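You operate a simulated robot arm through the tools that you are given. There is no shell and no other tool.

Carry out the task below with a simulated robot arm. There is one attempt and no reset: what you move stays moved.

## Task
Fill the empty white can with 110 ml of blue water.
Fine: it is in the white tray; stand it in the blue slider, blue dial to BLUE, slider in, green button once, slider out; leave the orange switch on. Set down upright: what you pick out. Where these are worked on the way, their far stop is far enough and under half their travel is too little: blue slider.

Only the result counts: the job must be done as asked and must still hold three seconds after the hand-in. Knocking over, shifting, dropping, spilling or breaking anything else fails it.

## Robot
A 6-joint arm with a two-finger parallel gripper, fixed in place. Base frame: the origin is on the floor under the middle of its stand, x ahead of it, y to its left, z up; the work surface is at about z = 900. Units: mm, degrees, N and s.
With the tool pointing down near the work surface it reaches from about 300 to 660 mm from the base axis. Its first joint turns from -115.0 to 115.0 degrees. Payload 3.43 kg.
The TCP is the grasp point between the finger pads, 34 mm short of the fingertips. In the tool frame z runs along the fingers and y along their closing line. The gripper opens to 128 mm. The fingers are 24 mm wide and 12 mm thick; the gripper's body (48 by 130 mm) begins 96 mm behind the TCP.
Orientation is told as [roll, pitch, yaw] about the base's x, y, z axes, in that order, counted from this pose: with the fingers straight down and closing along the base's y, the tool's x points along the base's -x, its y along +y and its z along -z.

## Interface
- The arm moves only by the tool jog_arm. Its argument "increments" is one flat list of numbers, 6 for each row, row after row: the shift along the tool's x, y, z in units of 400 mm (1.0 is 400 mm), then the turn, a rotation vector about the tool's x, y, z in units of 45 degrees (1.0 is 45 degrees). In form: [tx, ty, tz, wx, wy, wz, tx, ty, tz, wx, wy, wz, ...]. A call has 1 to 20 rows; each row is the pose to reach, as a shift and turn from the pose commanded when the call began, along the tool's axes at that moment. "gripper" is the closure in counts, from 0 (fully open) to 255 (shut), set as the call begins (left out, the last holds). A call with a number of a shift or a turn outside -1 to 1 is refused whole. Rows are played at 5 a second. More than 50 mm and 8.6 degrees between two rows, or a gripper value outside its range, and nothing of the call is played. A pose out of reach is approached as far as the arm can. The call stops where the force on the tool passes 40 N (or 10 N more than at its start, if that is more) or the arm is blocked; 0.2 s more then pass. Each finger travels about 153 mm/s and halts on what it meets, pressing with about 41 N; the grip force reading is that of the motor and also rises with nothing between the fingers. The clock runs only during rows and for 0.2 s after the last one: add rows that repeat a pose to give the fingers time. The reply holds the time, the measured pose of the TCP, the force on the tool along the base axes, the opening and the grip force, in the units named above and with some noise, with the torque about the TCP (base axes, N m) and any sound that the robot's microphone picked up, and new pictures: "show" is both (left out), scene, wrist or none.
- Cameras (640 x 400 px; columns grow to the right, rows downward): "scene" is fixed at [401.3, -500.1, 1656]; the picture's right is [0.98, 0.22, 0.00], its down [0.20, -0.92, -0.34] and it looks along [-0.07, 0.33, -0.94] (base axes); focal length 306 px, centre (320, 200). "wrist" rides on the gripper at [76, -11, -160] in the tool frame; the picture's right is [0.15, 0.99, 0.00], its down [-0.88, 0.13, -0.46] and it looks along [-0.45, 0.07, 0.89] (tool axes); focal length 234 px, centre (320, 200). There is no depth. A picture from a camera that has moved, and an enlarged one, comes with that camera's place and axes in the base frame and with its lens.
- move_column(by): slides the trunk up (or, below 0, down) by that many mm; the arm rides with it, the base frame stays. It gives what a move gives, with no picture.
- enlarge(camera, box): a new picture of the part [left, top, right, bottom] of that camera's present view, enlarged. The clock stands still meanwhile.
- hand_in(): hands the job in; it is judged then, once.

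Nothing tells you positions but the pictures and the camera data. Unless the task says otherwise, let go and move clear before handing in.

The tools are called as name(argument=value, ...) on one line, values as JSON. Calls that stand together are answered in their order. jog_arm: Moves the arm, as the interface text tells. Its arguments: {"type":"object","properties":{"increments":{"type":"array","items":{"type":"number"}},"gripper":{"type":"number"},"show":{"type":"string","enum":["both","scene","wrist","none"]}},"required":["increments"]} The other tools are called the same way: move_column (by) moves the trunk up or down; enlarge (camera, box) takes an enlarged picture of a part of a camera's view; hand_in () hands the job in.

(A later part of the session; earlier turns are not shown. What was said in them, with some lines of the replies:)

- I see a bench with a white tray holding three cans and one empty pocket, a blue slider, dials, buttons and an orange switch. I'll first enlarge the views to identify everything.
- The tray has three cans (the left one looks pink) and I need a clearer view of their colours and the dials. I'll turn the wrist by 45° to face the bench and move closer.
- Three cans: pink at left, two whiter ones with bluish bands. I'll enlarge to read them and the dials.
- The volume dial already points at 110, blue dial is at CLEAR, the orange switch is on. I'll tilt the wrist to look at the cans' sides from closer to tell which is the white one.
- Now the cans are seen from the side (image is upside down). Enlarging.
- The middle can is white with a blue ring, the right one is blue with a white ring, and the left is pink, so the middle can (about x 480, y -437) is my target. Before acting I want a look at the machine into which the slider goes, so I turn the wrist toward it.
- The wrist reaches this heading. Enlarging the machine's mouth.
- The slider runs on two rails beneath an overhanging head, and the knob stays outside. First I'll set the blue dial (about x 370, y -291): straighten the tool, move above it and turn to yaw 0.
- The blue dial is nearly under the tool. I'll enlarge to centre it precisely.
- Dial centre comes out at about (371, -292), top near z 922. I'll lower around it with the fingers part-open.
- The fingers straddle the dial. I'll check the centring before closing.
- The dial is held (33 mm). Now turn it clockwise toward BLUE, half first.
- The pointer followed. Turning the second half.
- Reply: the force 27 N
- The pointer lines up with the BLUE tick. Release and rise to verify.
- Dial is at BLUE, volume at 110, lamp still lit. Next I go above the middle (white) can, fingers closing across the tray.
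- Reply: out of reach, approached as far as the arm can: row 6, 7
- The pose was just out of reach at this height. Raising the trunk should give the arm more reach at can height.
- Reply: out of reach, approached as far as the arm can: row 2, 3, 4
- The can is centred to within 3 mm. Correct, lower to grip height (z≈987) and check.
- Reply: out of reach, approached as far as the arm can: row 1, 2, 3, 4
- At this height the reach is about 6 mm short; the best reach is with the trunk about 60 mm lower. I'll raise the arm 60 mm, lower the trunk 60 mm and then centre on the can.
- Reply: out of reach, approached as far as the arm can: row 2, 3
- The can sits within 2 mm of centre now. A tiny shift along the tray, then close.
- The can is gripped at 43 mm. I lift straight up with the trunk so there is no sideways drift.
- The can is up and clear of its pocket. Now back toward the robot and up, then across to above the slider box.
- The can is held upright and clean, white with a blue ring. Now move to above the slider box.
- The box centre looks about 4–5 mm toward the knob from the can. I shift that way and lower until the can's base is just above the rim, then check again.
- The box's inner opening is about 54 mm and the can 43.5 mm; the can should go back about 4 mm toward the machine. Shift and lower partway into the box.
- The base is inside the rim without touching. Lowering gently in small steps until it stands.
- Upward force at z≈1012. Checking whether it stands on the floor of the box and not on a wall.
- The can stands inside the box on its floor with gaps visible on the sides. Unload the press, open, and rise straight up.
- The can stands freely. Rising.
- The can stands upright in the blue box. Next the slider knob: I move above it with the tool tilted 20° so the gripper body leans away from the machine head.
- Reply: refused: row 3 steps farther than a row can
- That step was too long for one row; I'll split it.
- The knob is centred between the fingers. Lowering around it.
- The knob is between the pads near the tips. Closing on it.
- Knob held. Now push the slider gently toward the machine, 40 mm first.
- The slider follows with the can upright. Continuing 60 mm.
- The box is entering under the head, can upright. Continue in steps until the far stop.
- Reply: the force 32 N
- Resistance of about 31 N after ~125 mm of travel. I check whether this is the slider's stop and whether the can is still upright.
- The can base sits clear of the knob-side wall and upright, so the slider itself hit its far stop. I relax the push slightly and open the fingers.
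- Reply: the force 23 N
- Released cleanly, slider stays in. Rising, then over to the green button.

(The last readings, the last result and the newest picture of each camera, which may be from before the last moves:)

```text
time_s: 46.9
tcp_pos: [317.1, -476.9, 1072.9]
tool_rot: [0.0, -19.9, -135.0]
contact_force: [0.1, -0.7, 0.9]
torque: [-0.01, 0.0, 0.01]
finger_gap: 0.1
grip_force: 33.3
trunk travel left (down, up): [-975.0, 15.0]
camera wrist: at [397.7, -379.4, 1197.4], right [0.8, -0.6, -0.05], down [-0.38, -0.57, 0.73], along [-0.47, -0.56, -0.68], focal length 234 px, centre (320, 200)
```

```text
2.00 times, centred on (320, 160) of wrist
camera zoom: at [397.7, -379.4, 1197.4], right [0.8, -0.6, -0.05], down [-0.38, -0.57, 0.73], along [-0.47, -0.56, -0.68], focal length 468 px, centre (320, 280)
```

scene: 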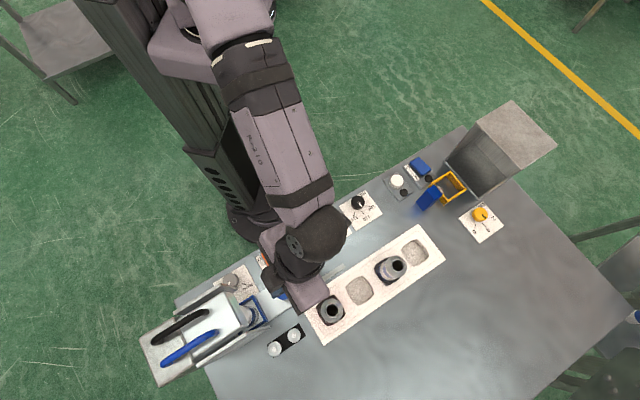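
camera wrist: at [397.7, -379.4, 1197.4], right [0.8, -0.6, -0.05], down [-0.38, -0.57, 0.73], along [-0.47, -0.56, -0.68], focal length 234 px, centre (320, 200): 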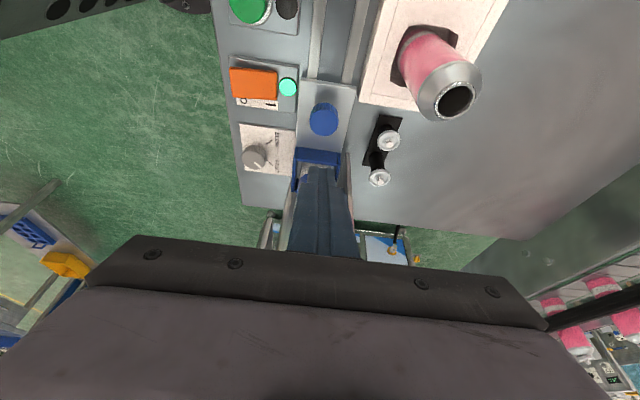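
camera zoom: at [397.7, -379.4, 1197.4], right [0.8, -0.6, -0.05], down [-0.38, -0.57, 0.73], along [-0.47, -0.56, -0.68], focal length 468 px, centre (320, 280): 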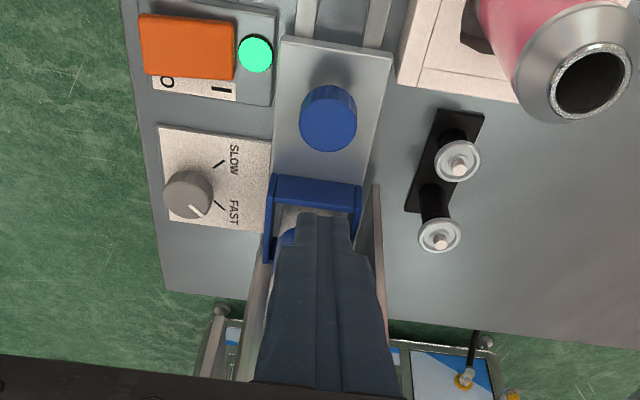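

jog_arm(increments=[0.0635, -0.0549, 0.0188, 0, 0.1111, 0, 0.1269, -0.1097, 0.0377, 0, 0.2222, 0, 0.1904, -0.1646, 0.0565, 0, 0.3333, 0, 0.2538, -0.2194, 0.0753, 0, 0.4444, 0, 0.2538, -0.2194, 0.0753, 0, 0.4444, 0], show="both")

enlarge(camera="wrist", box=[240, 90, 400, 260])

```text
time_s: 48.1
tcp_pos: [314.2, -355.2, 1008.0]
tool_rot: [0.0, -0.1, -135.0]
contact_force: [-0.5, -0.5, 0.5]
torque: [-0.03, 0.0, -0.01]
finger_gap: 0.2
grip_force: 32.9
trunk travel left (down, up): [-975.0, 15.0]
camera wrist: at [360.6, -293.3, 1169.6], right [0.8, -0.6, 0.0], down [-0.53, -0.71, 0.46], along [-0.27, -0.37, -0.89], focal length 234 px, centre (320, 200)
```

scene: 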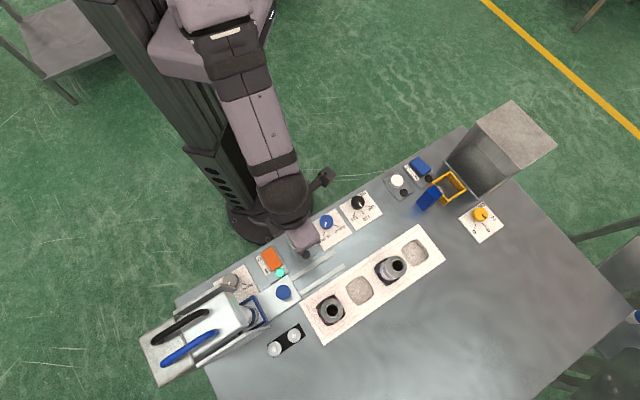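
wrist: 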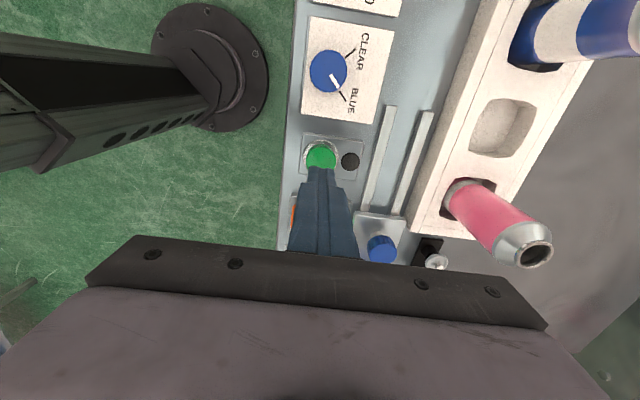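

```text
2.35 times, centred on (320, 175) of wrist
camera zoom: at [360.6, -293.3, 1169.6], right [0.8, -0.6, 0.0], down [-0.53, -0.71, 0.46], along [-0.27, -0.37, -0.89], focal length 551 px, centre (320, 259)
```

zoom: 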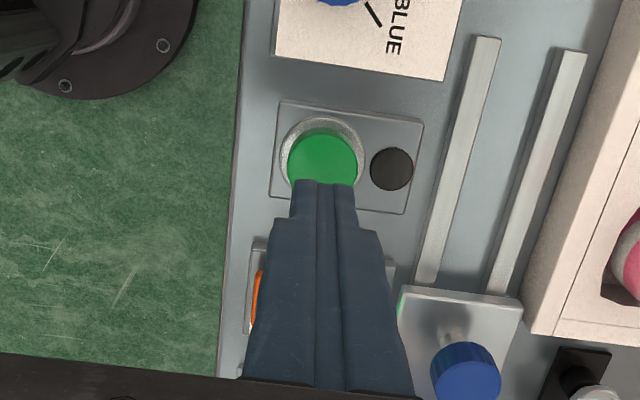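

The closed fingertips are centred over the green button. Lower to just above it, then press slowly.

jog_arm(increments=[0, 0.0028, 0.06, 0, 0, 0, 0, 0.0028, 0.12, 0, 0, 0, 0, 0.0028, 0.12, 0, 0, 0], show="wrist")

enlarge(camera="wrist", box=[240, 110, 400, 240])

```text
time_s: 48.9
tcp_pos: [313.0, -356.2, 961.6]
tool_rot: [0.0, -0.1, -135.0]
contact_force: [0.3, 1.4, 1.2]
torque: [0.06, 0.05, 0.01]
finger_gap: 0.2
grip_force: 32.9
trunk travel left (down, up): [-975.0, 15.0]
camera wrist: at [360.1, -294.9, 1121.1], right [0.8, -0.6, 0.0], down [-0.53, -0.71, 0.46], along [-0.27, -0.37, -0.89], focal length 234 px, centre (320, 200)
```

wrist: 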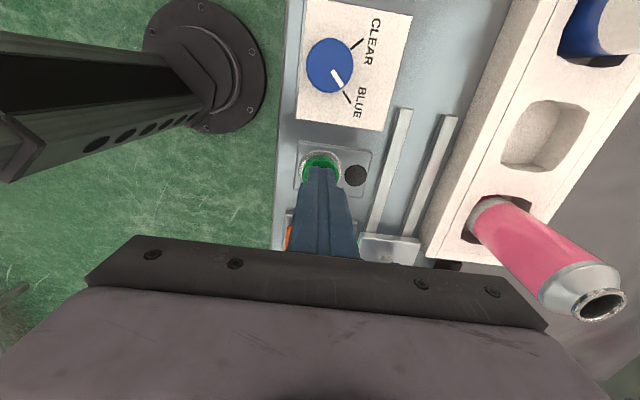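

```text
3.08 times, centred on (320, 175) of wrist
camera zoom: at [360.1, -294.9, 1121.1], right [0.8, -0.6, 0.0], down [-0.53, -0.71, 0.46], along [-0.27, -0.37, -0.89], focal length 720 px, centre (320, 277)
```

zoom: 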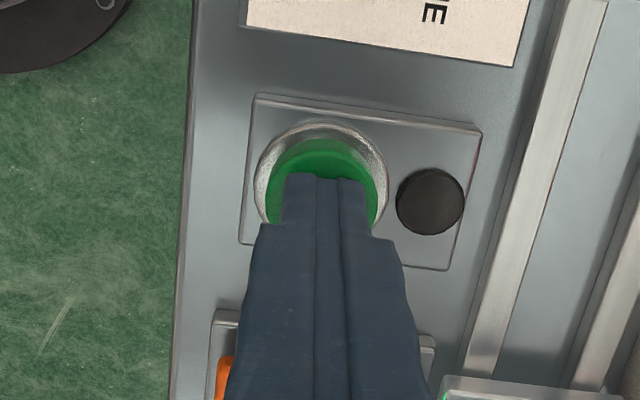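

jog_arm(increments=[0, 0, 0.005, 0, 0, 0, 0, 0, 0.01, 0, 0, 0, 0, 0, 0.015, 0, 0, 0, 0, 0, 0.02, 0, 0, 0, 0, 0, 0.025, 0, 0, 0, 0, 0, 0.03, 0, 0, 0], show="wrist")

```text
time_s: 50.3
tcp_pos: [313.2, -357.3, 950.7]
tool_rot: [0.3, 0.1, -135.0]
contact_force: [-3.1, -2.2, 17.6]
torque: [-0.07, 0.12, 0.0]
finger_gap: 0.0
grip_force: 32.8
trunk travel left (down, up): [-975.0, 15.0]
heard: click
camera wrist: at [359.7, -294.2, 1111.5], right [0.8, -0.6, 0.0], down [-0.53, -0.71, 0.46], along [-0.27, -0.37, -0.89], focal length 234 px, centre (320, 200)
```

wrist: 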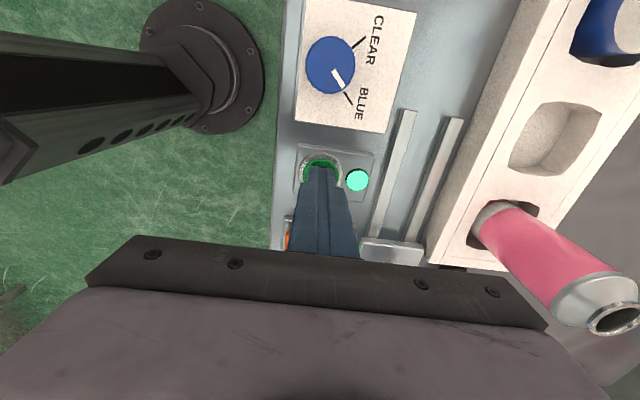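

A click was heard and the button's lamp lit: the fill is running. I release straight up and wait.

jog_arm(increments=[0, 0, -0.08, 0, 0, 0, 0, 0, -0.16, 0, 0, 0, 0, 0, -0.24, 0, 0, 0], show="both")

enlarge(camera="scene", box=[200, 240, 340, 345])

```text
time_s: 51.1
tcp_pos: [315.4, -355.6, 1045.6]
tool_rot: [-0.1, 0.0, -135.0]
contact_force: [0.7, 0.2, 0.3]
torque: [0.01, -0.01, -0.03]
finger_gap: 0.0
grip_force: 32.3
trunk travel left (down, up): [-975.0, 15.0]
camera wrist: at [361.9, -292.6, 1205.7], right [0.8, -0.6, 0.0], down [-0.53, -0.71, 0.46], along [-0.27, -0.37, -0.89], focal length 234 px, centre (320, 200)
```

scene: 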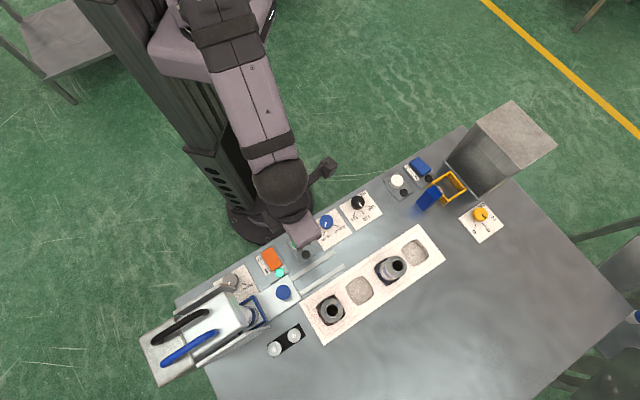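
wrist: 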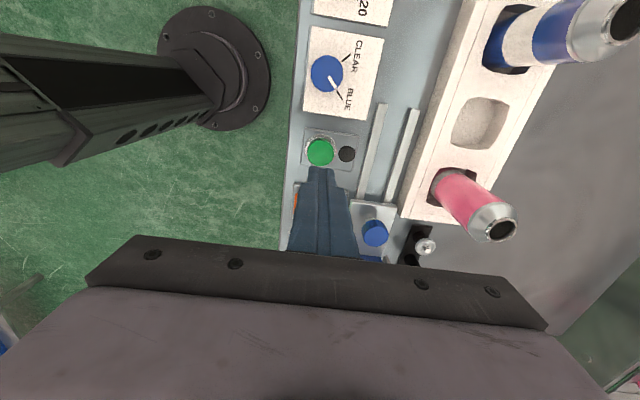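

```text
3.81 times, centred on (270, 292) of scene
camera zoom: at [401.3, -500.1, 1656.0], right [0.98, 0.22, 0.0], down [0.2, -0.92, -0.34], along [-0.07, 0.33, -0.94], focal length 1167 px, centre (510, -152)
```

zoom: 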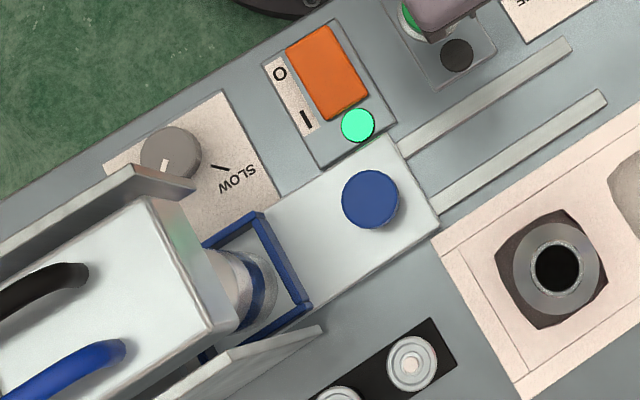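

The lamp is off again. I wait a few seconds so any dispensing finishes, listening for sounds.

jog_arm(increments=[0, 0, 0, 0, 0, 0, 0, 0, 0, 0, 0, 0, 0, 0, 0, 0, 0, 0, 0, 0, 0, 0, 0, 0, 0, 0, 0, 0, 0, 0, 0, 0, 0, 0, 0, 0, 0, 0, 0, 0, 0, 0, 0, 0, 0, 0, 0, 0, 0, 0, 0, 0, 0, 0, 0, 0, 0, 0, 0, 0, 0, 0, 0, 0, 0, 0, 0, 0, 0, 0, 0, 0, 0, 0, 0, 0, 0, 0, 0, 0, 0, 0, 0, 0, 0, 0, 0, 0, 0, 0, 0, 0, 0, 0, 0, 0, 0, 0, 0, 0, 0, 0, 0, 0, 0, 0, 0, 0, 0, 0, 0, 0, 0, 0, 0, 0, 0, 0, 0, 0], show="both")

enlarge(camera="scene", box=[200, 240, 340, 345])

```text
time_s: 55.3
tcp_pos: [315.9, -354.5, 1045.0]
tool_rot: [0.0, 0.1, -135.1]
contact_force: [-0.4, -0.1, -0.2]
torque: [0.0, -0.01, -0.01]
finger_gap: 0.0
grip_force: 33.1
trunk travel left (down, up): [-975.0, 15.0]
camera wrist: at [362.2, -293.5, 1205.5], right [0.8, -0.6, 0.0], down [-0.53, -0.71, 0.46], along [-0.27, -0.37, -0.89], focal length 234 px, centre (320, 200)
```

scene: 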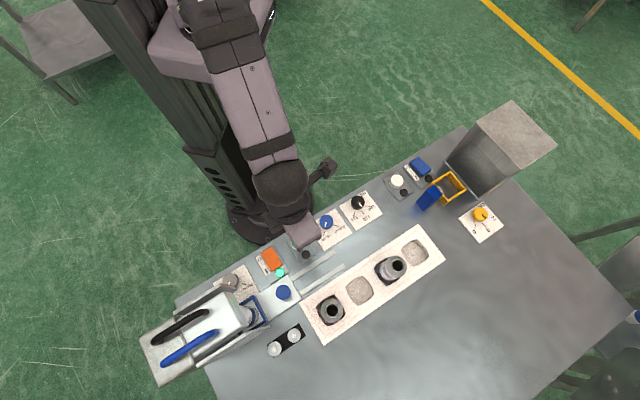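
wrist: 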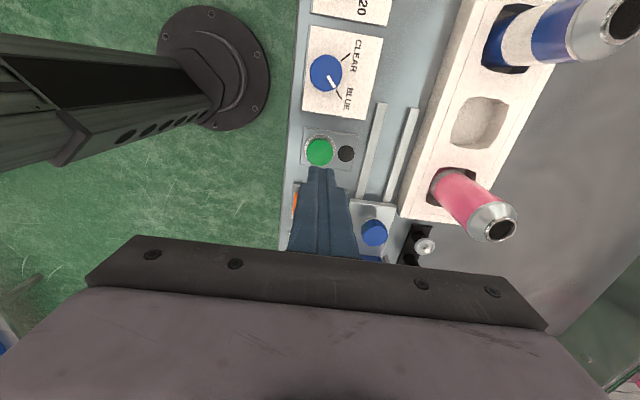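

```text
3.81 times, centred on (270, 292) of scene
camera zoom: at [401.3, -500.1, 1656.0], right [0.98, 0.22, 0.0], down [0.2, -0.92, -0.34], along [-0.07, 0.33, -0.94], focal length 1167 px, centre (510, -152)
```

zoom: 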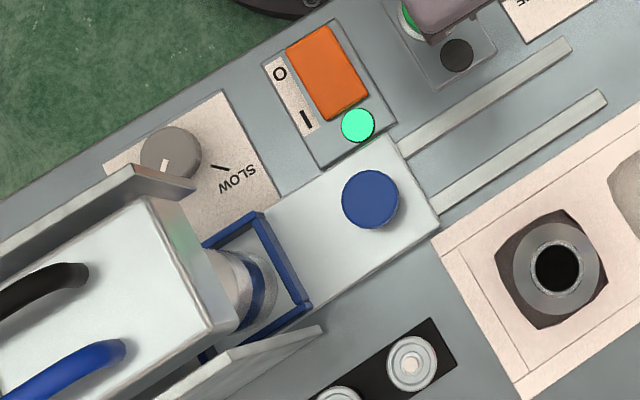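

No more sounds; the lamp on the orange switch is still lit. I go back to the slider knob, tilted as before.

jog_arm(increments=[-0.0521, 0.053, -0.02, 0, -0.1111, 0, -0.1043, 0.1061, -0.03, 0, -0.2222, 0, -0.1564, 0.1592, -0.035, 0, -0.3333, 0, -0.2086, 0.2122, -0.035, 0, -0.4444, 0, -0.2086, 0.2122, -0.035, 0, -0.4444, 0, -0.2086, 0.2122, -0.035, 0, -0.4444, 0], gripper=143, show="both")

enlarge(camera="wrist", box=[240, 80, 400, 260])

```text
time_s: 56.7
tcp_pos: [316.8, -472.4, 1060.0]
tool_rot: [0.0, -20.0, -135.1]
contact_force: [0.1, 0.4, 0.6]
torque: [0.0, 0.02, -0.02]
finger_gap: 56.2
grip_force: 0.1
trunk travel left (down, up): [-975.0, 15.0]
camera wrist: at [398.4, -375.6, 1184.5], right [0.8, -0.6, -0.05], down [-0.38, -0.57, 0.73], along [-0.47, -0.56, -0.68], focal length 234 px, centre (320, 200)
```

scene: 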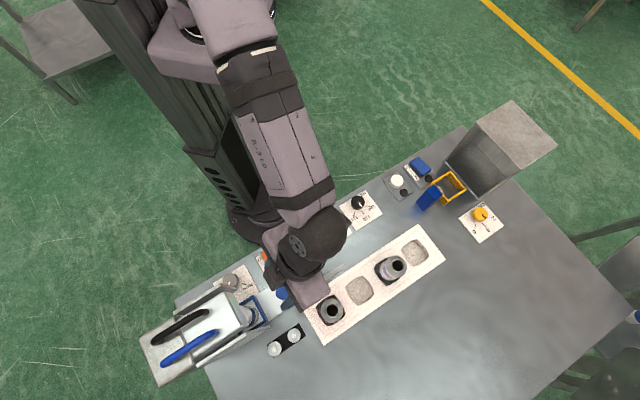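
wrist: 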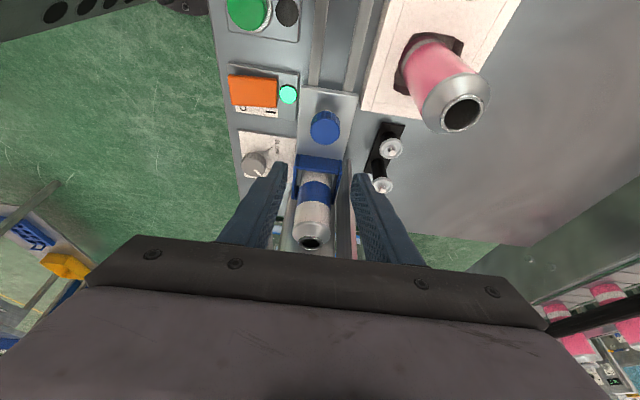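

```text
2.22 times, centred on (320, 170) of wrist
camera zoom: at [398.4, -375.6, 1184.5], right [0.8, -0.6, -0.05], down [-0.38, -0.57, 0.73], along [-0.47, -0.56, -0.68], focal length 520 px, centre (320, 267)
```

zoom: 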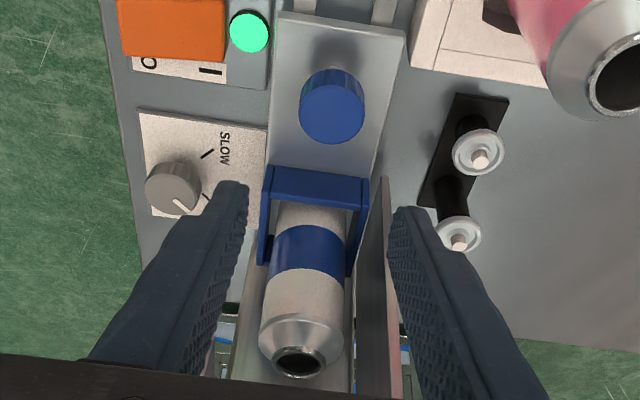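

The can stands in the box under the head. Lower around the knob again.

jog_arm(increments=[0.0279, 0.0034, 0.0679, 0, 0, 0, 0.0558, 0.0034, 0.1358, 0, 0, 0, 0.0837, 0.0034, 0.2037, 0, 0, 0, 0.0837, 0.0034, 0.2037, 0, 0, 0], show="wrist")

enlarge(camera="wrist", box=[240, 110, 400, 260])

```text
time_s: 57.7
tcp_pos: [319.4, -471.8, 970.7]
tool_rot: [0.1, -20.0, -135.0]
contact_force: [-0.6, 0.7, 0.4]
torque: [-0.01, 0.01, 0.01]
finger_gap: 56.0
grip_force: 0.1
trunk travel left (down, up): [-975.0, 15.0]
camera wrist: at [401.2, -374.7, 1095.5], right [0.8, -0.6, -0.05], down [-0.38, -0.57, 0.73], along [-0.47, -0.56, -0.68], focal length 234 px, centre (320, 200)
```

wrist: 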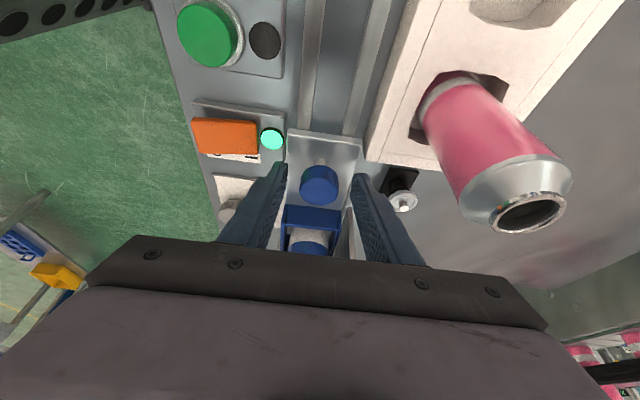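

```text
2.67 times, centred on (320, 185) of wrist
camera zoom: at [401.2, -374.7, 1095.5], right [0.8, -0.6, -0.05], down [-0.38, -0.57, 0.73], along [-0.47, -0.56, -0.68], focal length 624 px, centre (320, 240)
```

zoom: 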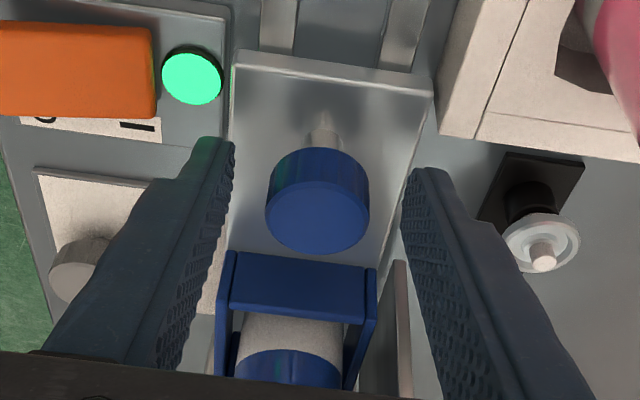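

jog_arm(increments=[0, 0, 0, 0, 0, 0, 0, 0, 0, 0, 0, 0, 0, 0, 0, 0, 0, 0], gripper=255, show="none")

jog_arm(increments=[0.0024, 0, -0.0009, 0, 0, 0, 0.0071, 0, -0.0026, 0, 0, 0, 0.0141, 0, -0.0051, 0, 0, 0, 0.0235, 0, -0.0086, 0, 0, 0, 0.0352, 0, -0.0128, 0, 0, 0, 0.047, 0, -0.0171, 0, 0, 0, 0.0587, 0, -0.0214, 0, 0, 0, 0.0705, 0, -0.0257, 0, 0, 0, 0.0822, 0, -0.0299, 0, 0, 0, 0.094, 0, -0.0342, 0, 0, 0, 0.1034, 0, -0.0376, 0, 0, 0, 0.1104, 0, -0.0402, 0, 0, 0, 0.1151, 0, -0.0419, 0, 0, 0, 0.1175, 0, -0.0428, 0, 0, 0], show="both")

enlarge(camera="scene", box=[200, 240, 340, 345])

```text
time_s: 58.5
tcp_pos: [319.7, -471.1, 970.2]
tool_rot: [0.0, -20.0, -135.0]
contact_force: [-1.1, 0.9, -0.7]
torque: [-0.13, 0.12, -0.13]
finger_gap: 31.1
grip_force: 45.1
trunk travel left (down, up): [-975.0, 15.0]
```

```text
time_s: 61.5
tcp_pos: [355.2, -436.6, 971.4]
tool_rot: [-0.1, -20.0, -135.1]
contact_force: [-0.6, -1.9, -4.8]
torque: [-0.32, -0.21, 0.07]
finger_gap: 31.2
grip_force: 45.2
trunk travel left (down, up): [-975.0, 15.0]
camera wrist: at [436.1, -340.2, 1095.4], right [0.8, -0.6, -0.05], down [-0.38, -0.57, 0.73], along [-0.47, -0.56, -0.68], focal length 234 px, centre (320, 200)
```

scene: 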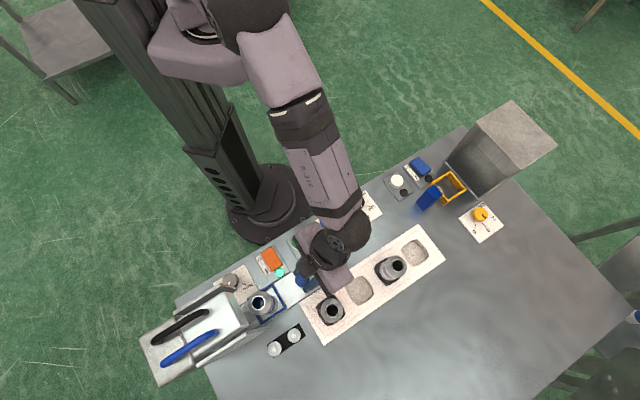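
wrist: 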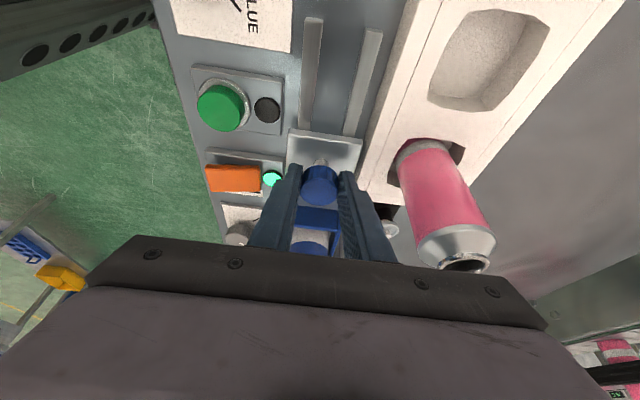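

```text
3.81 times, centred on (270, 292) of scene
camera zoom: at [401.3, -500.1, 1656.0], right [0.98, 0.22, 0.0], down [0.2, -0.92, -0.34], along [-0.07, 0.33, -0.94], focal length 1167 px, centre (510, -152)
```

zoom: 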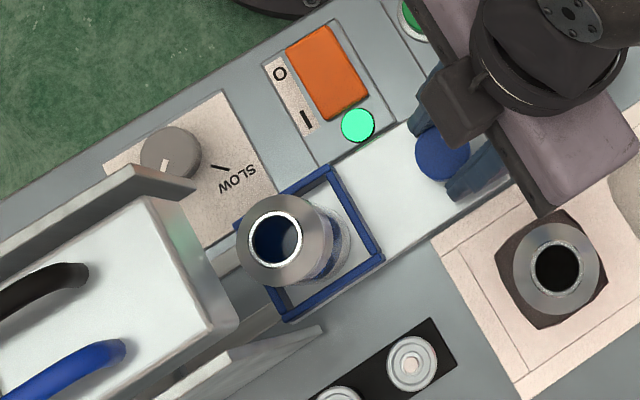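

Blue water shows in the can's mouth and nothing is spilled. Pull the rest of the way out gently.

jog_arm(increments=[0.0024, 0, -0.0009, 0, 0, 0, 0.0071, 0, -0.0026, 0, 0, 0, 0.0141, 0, -0.0051, 0, 0, 0, 0.0235, 0, -0.0086, 0, 0, 0, 0.0352, 0, -0.0128, 0, 0, 0, 0.047, 0, -0.0171, 0, 0, 0, 0.0587, 0, -0.0214, 0, 0, 0, 0.0705, 0, -0.0257, 0, 0, 0, 0.0822, 0, -0.0299, 0, 0, 0, 0.094, 0, -0.0342, 0, 0, 0, 0.1057, 0, -0.0385, 0, 0, 0, 0.1175, 0, -0.0428, 0, 0, 0, 0.1269, 0, -0.0462, 0, 0, 0, 0.1339, 0, -0.0487, 0, 0, 0, 0.1398, 0, -0.0509, 0, 0, 0, 0.1445, 0, -0.0526, 0, 0, 0, 0.148, 0, -0.0539, 0, 0, 0], show="both")

enlarge(camera="scene", box=[220, 220, 360, 325])

```text
time_s: 65.1
tcp_pos: [400.2, -391.9, 969.0]
tool_rot: [-0.2, -20.0, -135.1]
contact_force: [-0.3, -0.3, -8.7]
torque: [0.21, 0.18, 0.11]
finger_gap: 30.9
grip_force: 45.5
trunk travel left (down, up): [-975.0, 15.0]
camera wrist: at [480.7, -295.6, 1095.5], right [0.8, -0.6, -0.05], down [-0.38, -0.57, 0.73], along [-0.47, -0.56, -0.68], focal length 234 px, centre (320, 200)
```

scene: 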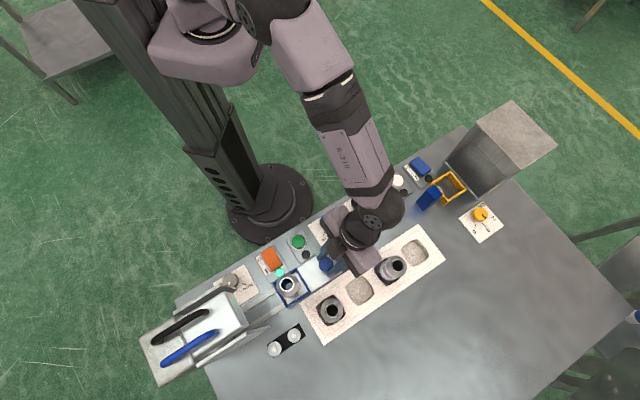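
wrist: 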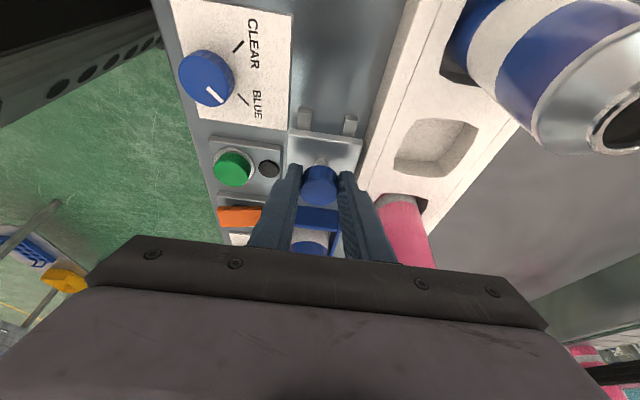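

```text
3.81 times, centred on (290, 272) of scene
camera zoom: at [401.3, -500.1, 1656.0], right [0.98, 0.22, 0.0], down [0.2, -0.92, -0.34], along [-0.07, 0.33, -0.94], focal length 1167 px, centre (434, -76)
```

zoom: 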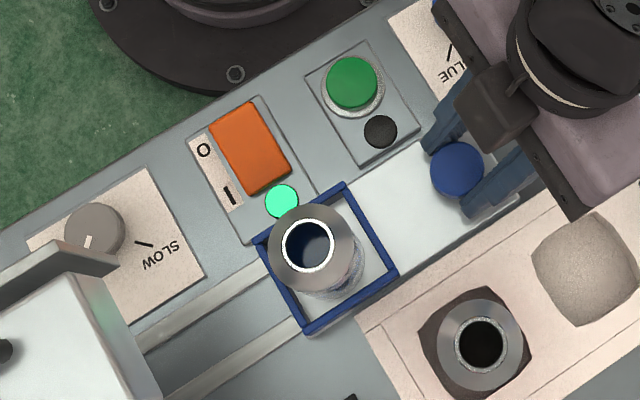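

About 6 mm remain to the outer stop; pulling slowly until it resists.

jog_arm(increments=[0.0035, 0, -0.0013, 0, 0, 0, 0.007, 0, -0.0026, 0, 0, 0, 0.0106, 0, -0.0038, 0, 0, 0, 0.0141, 0, -0.0051, 0, 0, 0, 0.0176, 0, -0.0064, 0, 0, 0, 0.02, 0, -0.0073, 0, 0, 0], show="both")

enlarge(camera="scene", box=[220, 220, 360, 325])

```text
time_s: 66.5
tcp_pos: [404.9, -387.9, 969.4]
tool_rot: [-0.1, -19.9, -135.0]
contact_force: [-2.4, -0.9, -5.2]
torque: [0.07, -0.61, 0.12]
finger_gap: 30.9
grip_force: 44.7
trunk travel left (down, up): [-975.0, 15.0]
camera wrist: at [486.2, -290.0, 1095.5], right [0.8, -0.6, -0.05], down [-0.38, -0.57, 0.73], along [-0.47, -0.56, -0.68], focal length 234 px, centre (320, 200)
```

scene: 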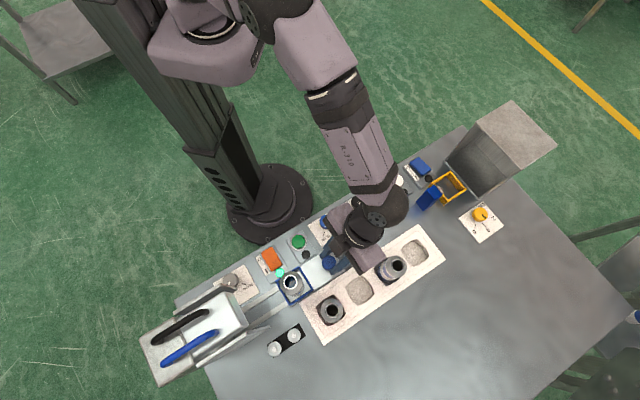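
wrist: 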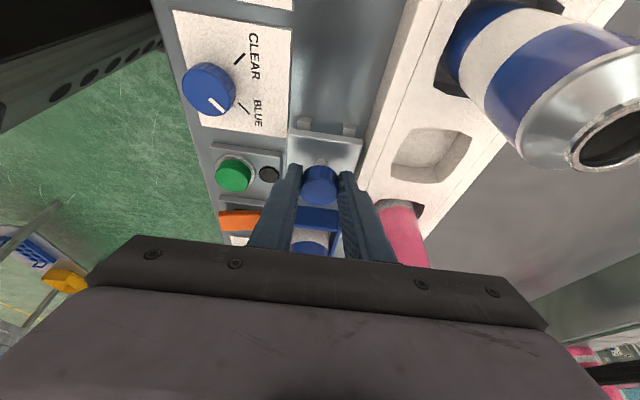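

```text
3.81 times, centred on (290, 272) of scene
camera zoom: at [401.3, -500.1, 1656.0], right [0.98, 0.22, 0.0], down [0.2, -0.92, -0.34], along [-0.07, 0.33, -0.94], focal length 1167 px, centre (434, -76)
```

zoom: 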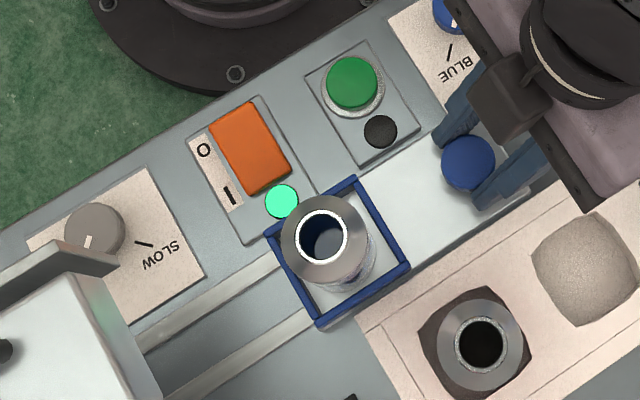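

The slider is back at its original outer position. Release the knob and rise clear.

jog_arm(increments=[0, 0, 0, 0, 0, 0, 0, 0, 0, 0, 0, 0], gripper=143, show="none")

jog_arm(increments=[-0.0285, 0, -0.0783, 0, 0, 0, -0.057, 0, -0.1566, 0, 0, 0, -0.0855, 0, -0.2349, 0, 0, 0, -0.0855, 0, -0.2349, 0, 0, 0], show="both")

enlarge(camera="wrist", box=[220, 80, 400, 260])

```text
time_s: 67.1
tcp_pos: [404.3, -386.9, 970.6]
tool_rot: [0.1, -19.8, -135.0]
contact_force: [0.8, 0.3, -0.5]
torque: [0.0, 0.03, 0.04]
finger_gap: 56.4
grip_force: 0.1
trunk travel left (down, up): [-975.0, 15.0]
```

```text
time_s: 68.1
tcp_pos: [407.0, -386.8, 1067.5]
tool_rot: [0.0, -20.0, -135.0]
contact_force: [0.0, 0.5, -0.1]
torque: [0.01, 0.0, 0.01]
finger_gap: 56.0
grip_force: 0.0
trunk travel left (down, up): [-975.0, 15.0]
camera wrist: at [488.0, -288.9, 1193.7], right [0.8, -0.6, -0.05], down [-0.38, -0.57, 0.73], along [-0.47, -0.56, -0.68], focal length 234 px, centre (320, 200)
```

scene: 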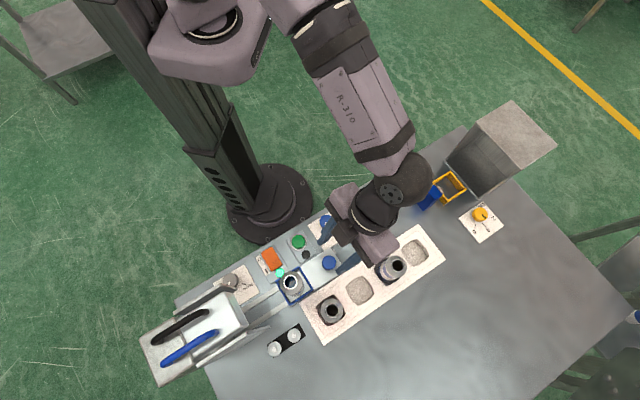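
wrist: 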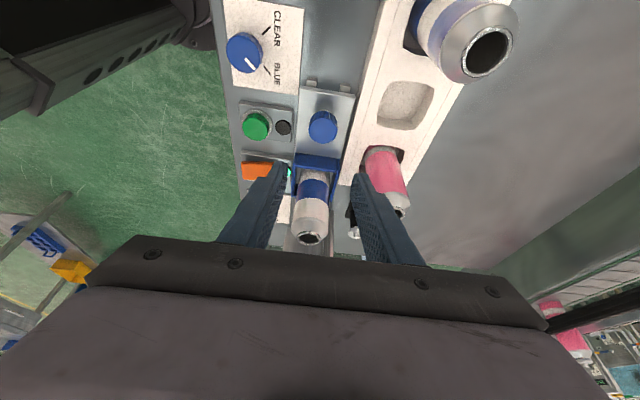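

```text
2.22 times, centred on (310, 170) of wrist
camera zoom: at [488.0, -288.9, 1193.7], right [0.8, -0.6, -0.05], down [-0.38, -0.57, 0.73], along [-0.47, -0.56, -0.68], focal length 520 px, centre (342, 267)
```

zoom: 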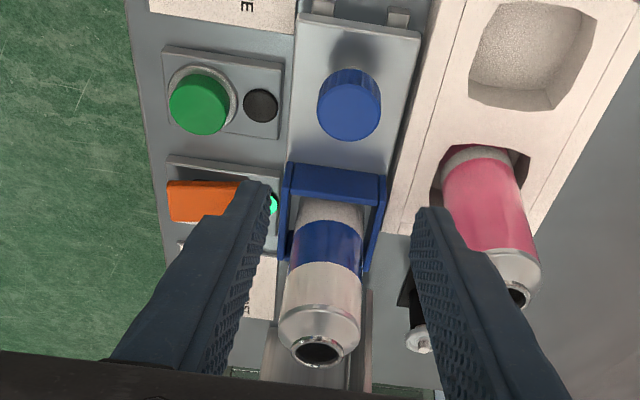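

The filled can stands upright in the slider, dial on BLUE, switch lamp lit. I move the arm further clear and take a last look.

jog_arm(increments=[0, -0.02, -0.07, 0, 0, 0, 0, -0.08, -0.14, 0, 0, 0, 0, -0.15, -0.2121, 0, 0, 0, -0.002, -0.2121, -0.2121, 0, 0, 0, -0.002, -0.2121, -0.2121, 0, 0, 0], show="both")

enlarge(camera="scene", box=[220, 200, 400, 335])

enlarge(camera="scene", box=[260, 260, 320, 305])

```text
time_s: 69.3
tcp_pos: [361.7, -303.9, 1146.2]
tool_rot: [0.1, -20.0, -135.1]
contact_force: [1.0, -0.2, 0.8]
torque: [-0.03, -0.01, 0.0]
finger_gap: 56.1
grip_force: 0.0
trunk travel left (down, up): [-975.0, 15.0]
camera wrist: at [443.4, -207.7, 1271.8], right [0.8, -0.6, -0.05], down [-0.38, -0.57, 0.73], along [-0.47, -0.56, -0.68], focal length 234 px, centre (320, 200)
```

scene: 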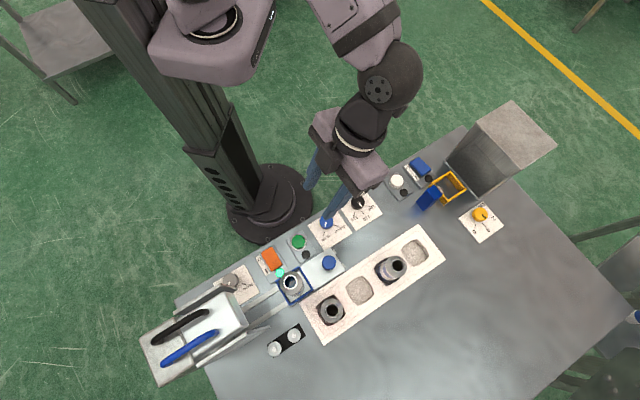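
wrist: 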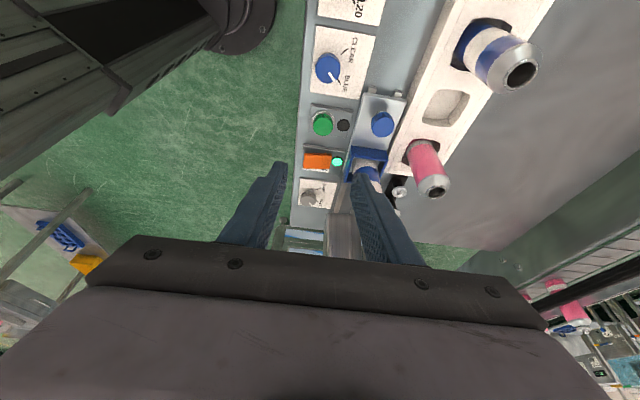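

```text
2.96 times, centred on (310, 268) of scene
camera zoom: at [401.3, -500.1, 1656.0], right [0.98, 0.22, 0.0], down [0.2, -0.92, -0.34], along [-0.07, 0.33, -0.94], focal length 908 px, centre (350, 0)
```

zoom: 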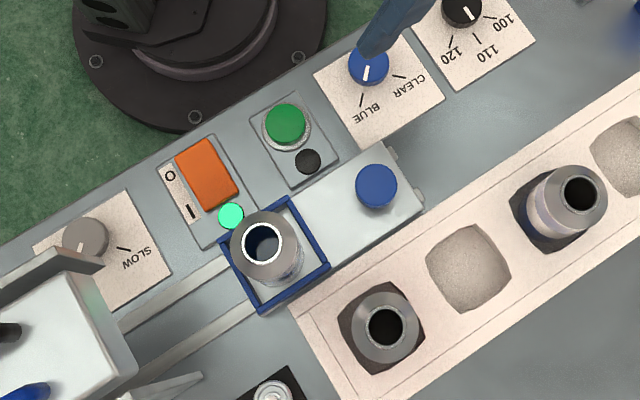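

```text
8.89 times, centred on (290, 282) of scene
camera zoom: at [401.3, -500.1, 1656.0], right [0.98, 0.22, 0.0], down [0.2, -0.92, -0.34], along [-0.07, 0.33, -0.94], focal length 2723 px, centre (587, -533)
```

zoom: 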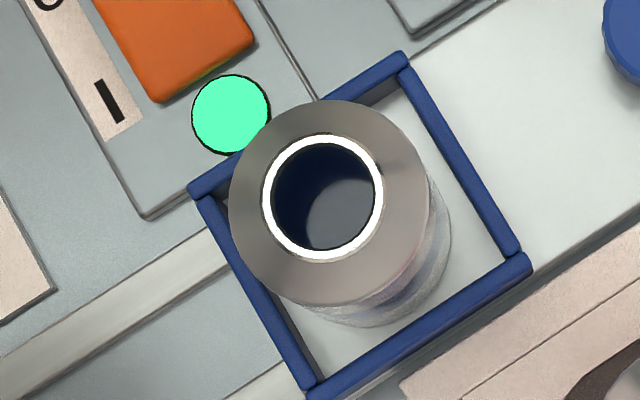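

The white can stands upright in the slider with dark blue water inside. The slider is fully out, the dial is on BLUE, volume reads 110, the orange switch is on, nothing is spilled and the arm is clear. Handing in.

hand_in()

```text
The job is handed in.
```

The job is handed in. The white can with the blue ring stands upright in the blue slider, filled with blue water. Nothing was spilled or knocked over.

- **Can:** I took the middle one from the white tray. The left can is pink and the right one is blue with a white ring.
- **Volume:** The volume dial already pointed at 110, so I left it alone. I could see blue water in the can's mouth afterwards, but I had no way to measure the amount.
- **Blue dial:** I turned it from CLEAR to BLUE and checked the pointer after letting go.
- **Slider:** I pushed it in until it hit its far stop. After filling I pulled it back out to where it started.
- **Green button:** I pressed it once. There was a click and its lamp lit.
- **Orange switch:** I did not touch it, and its lamp was still lit at the end.

The gripper is open and clear of everything.
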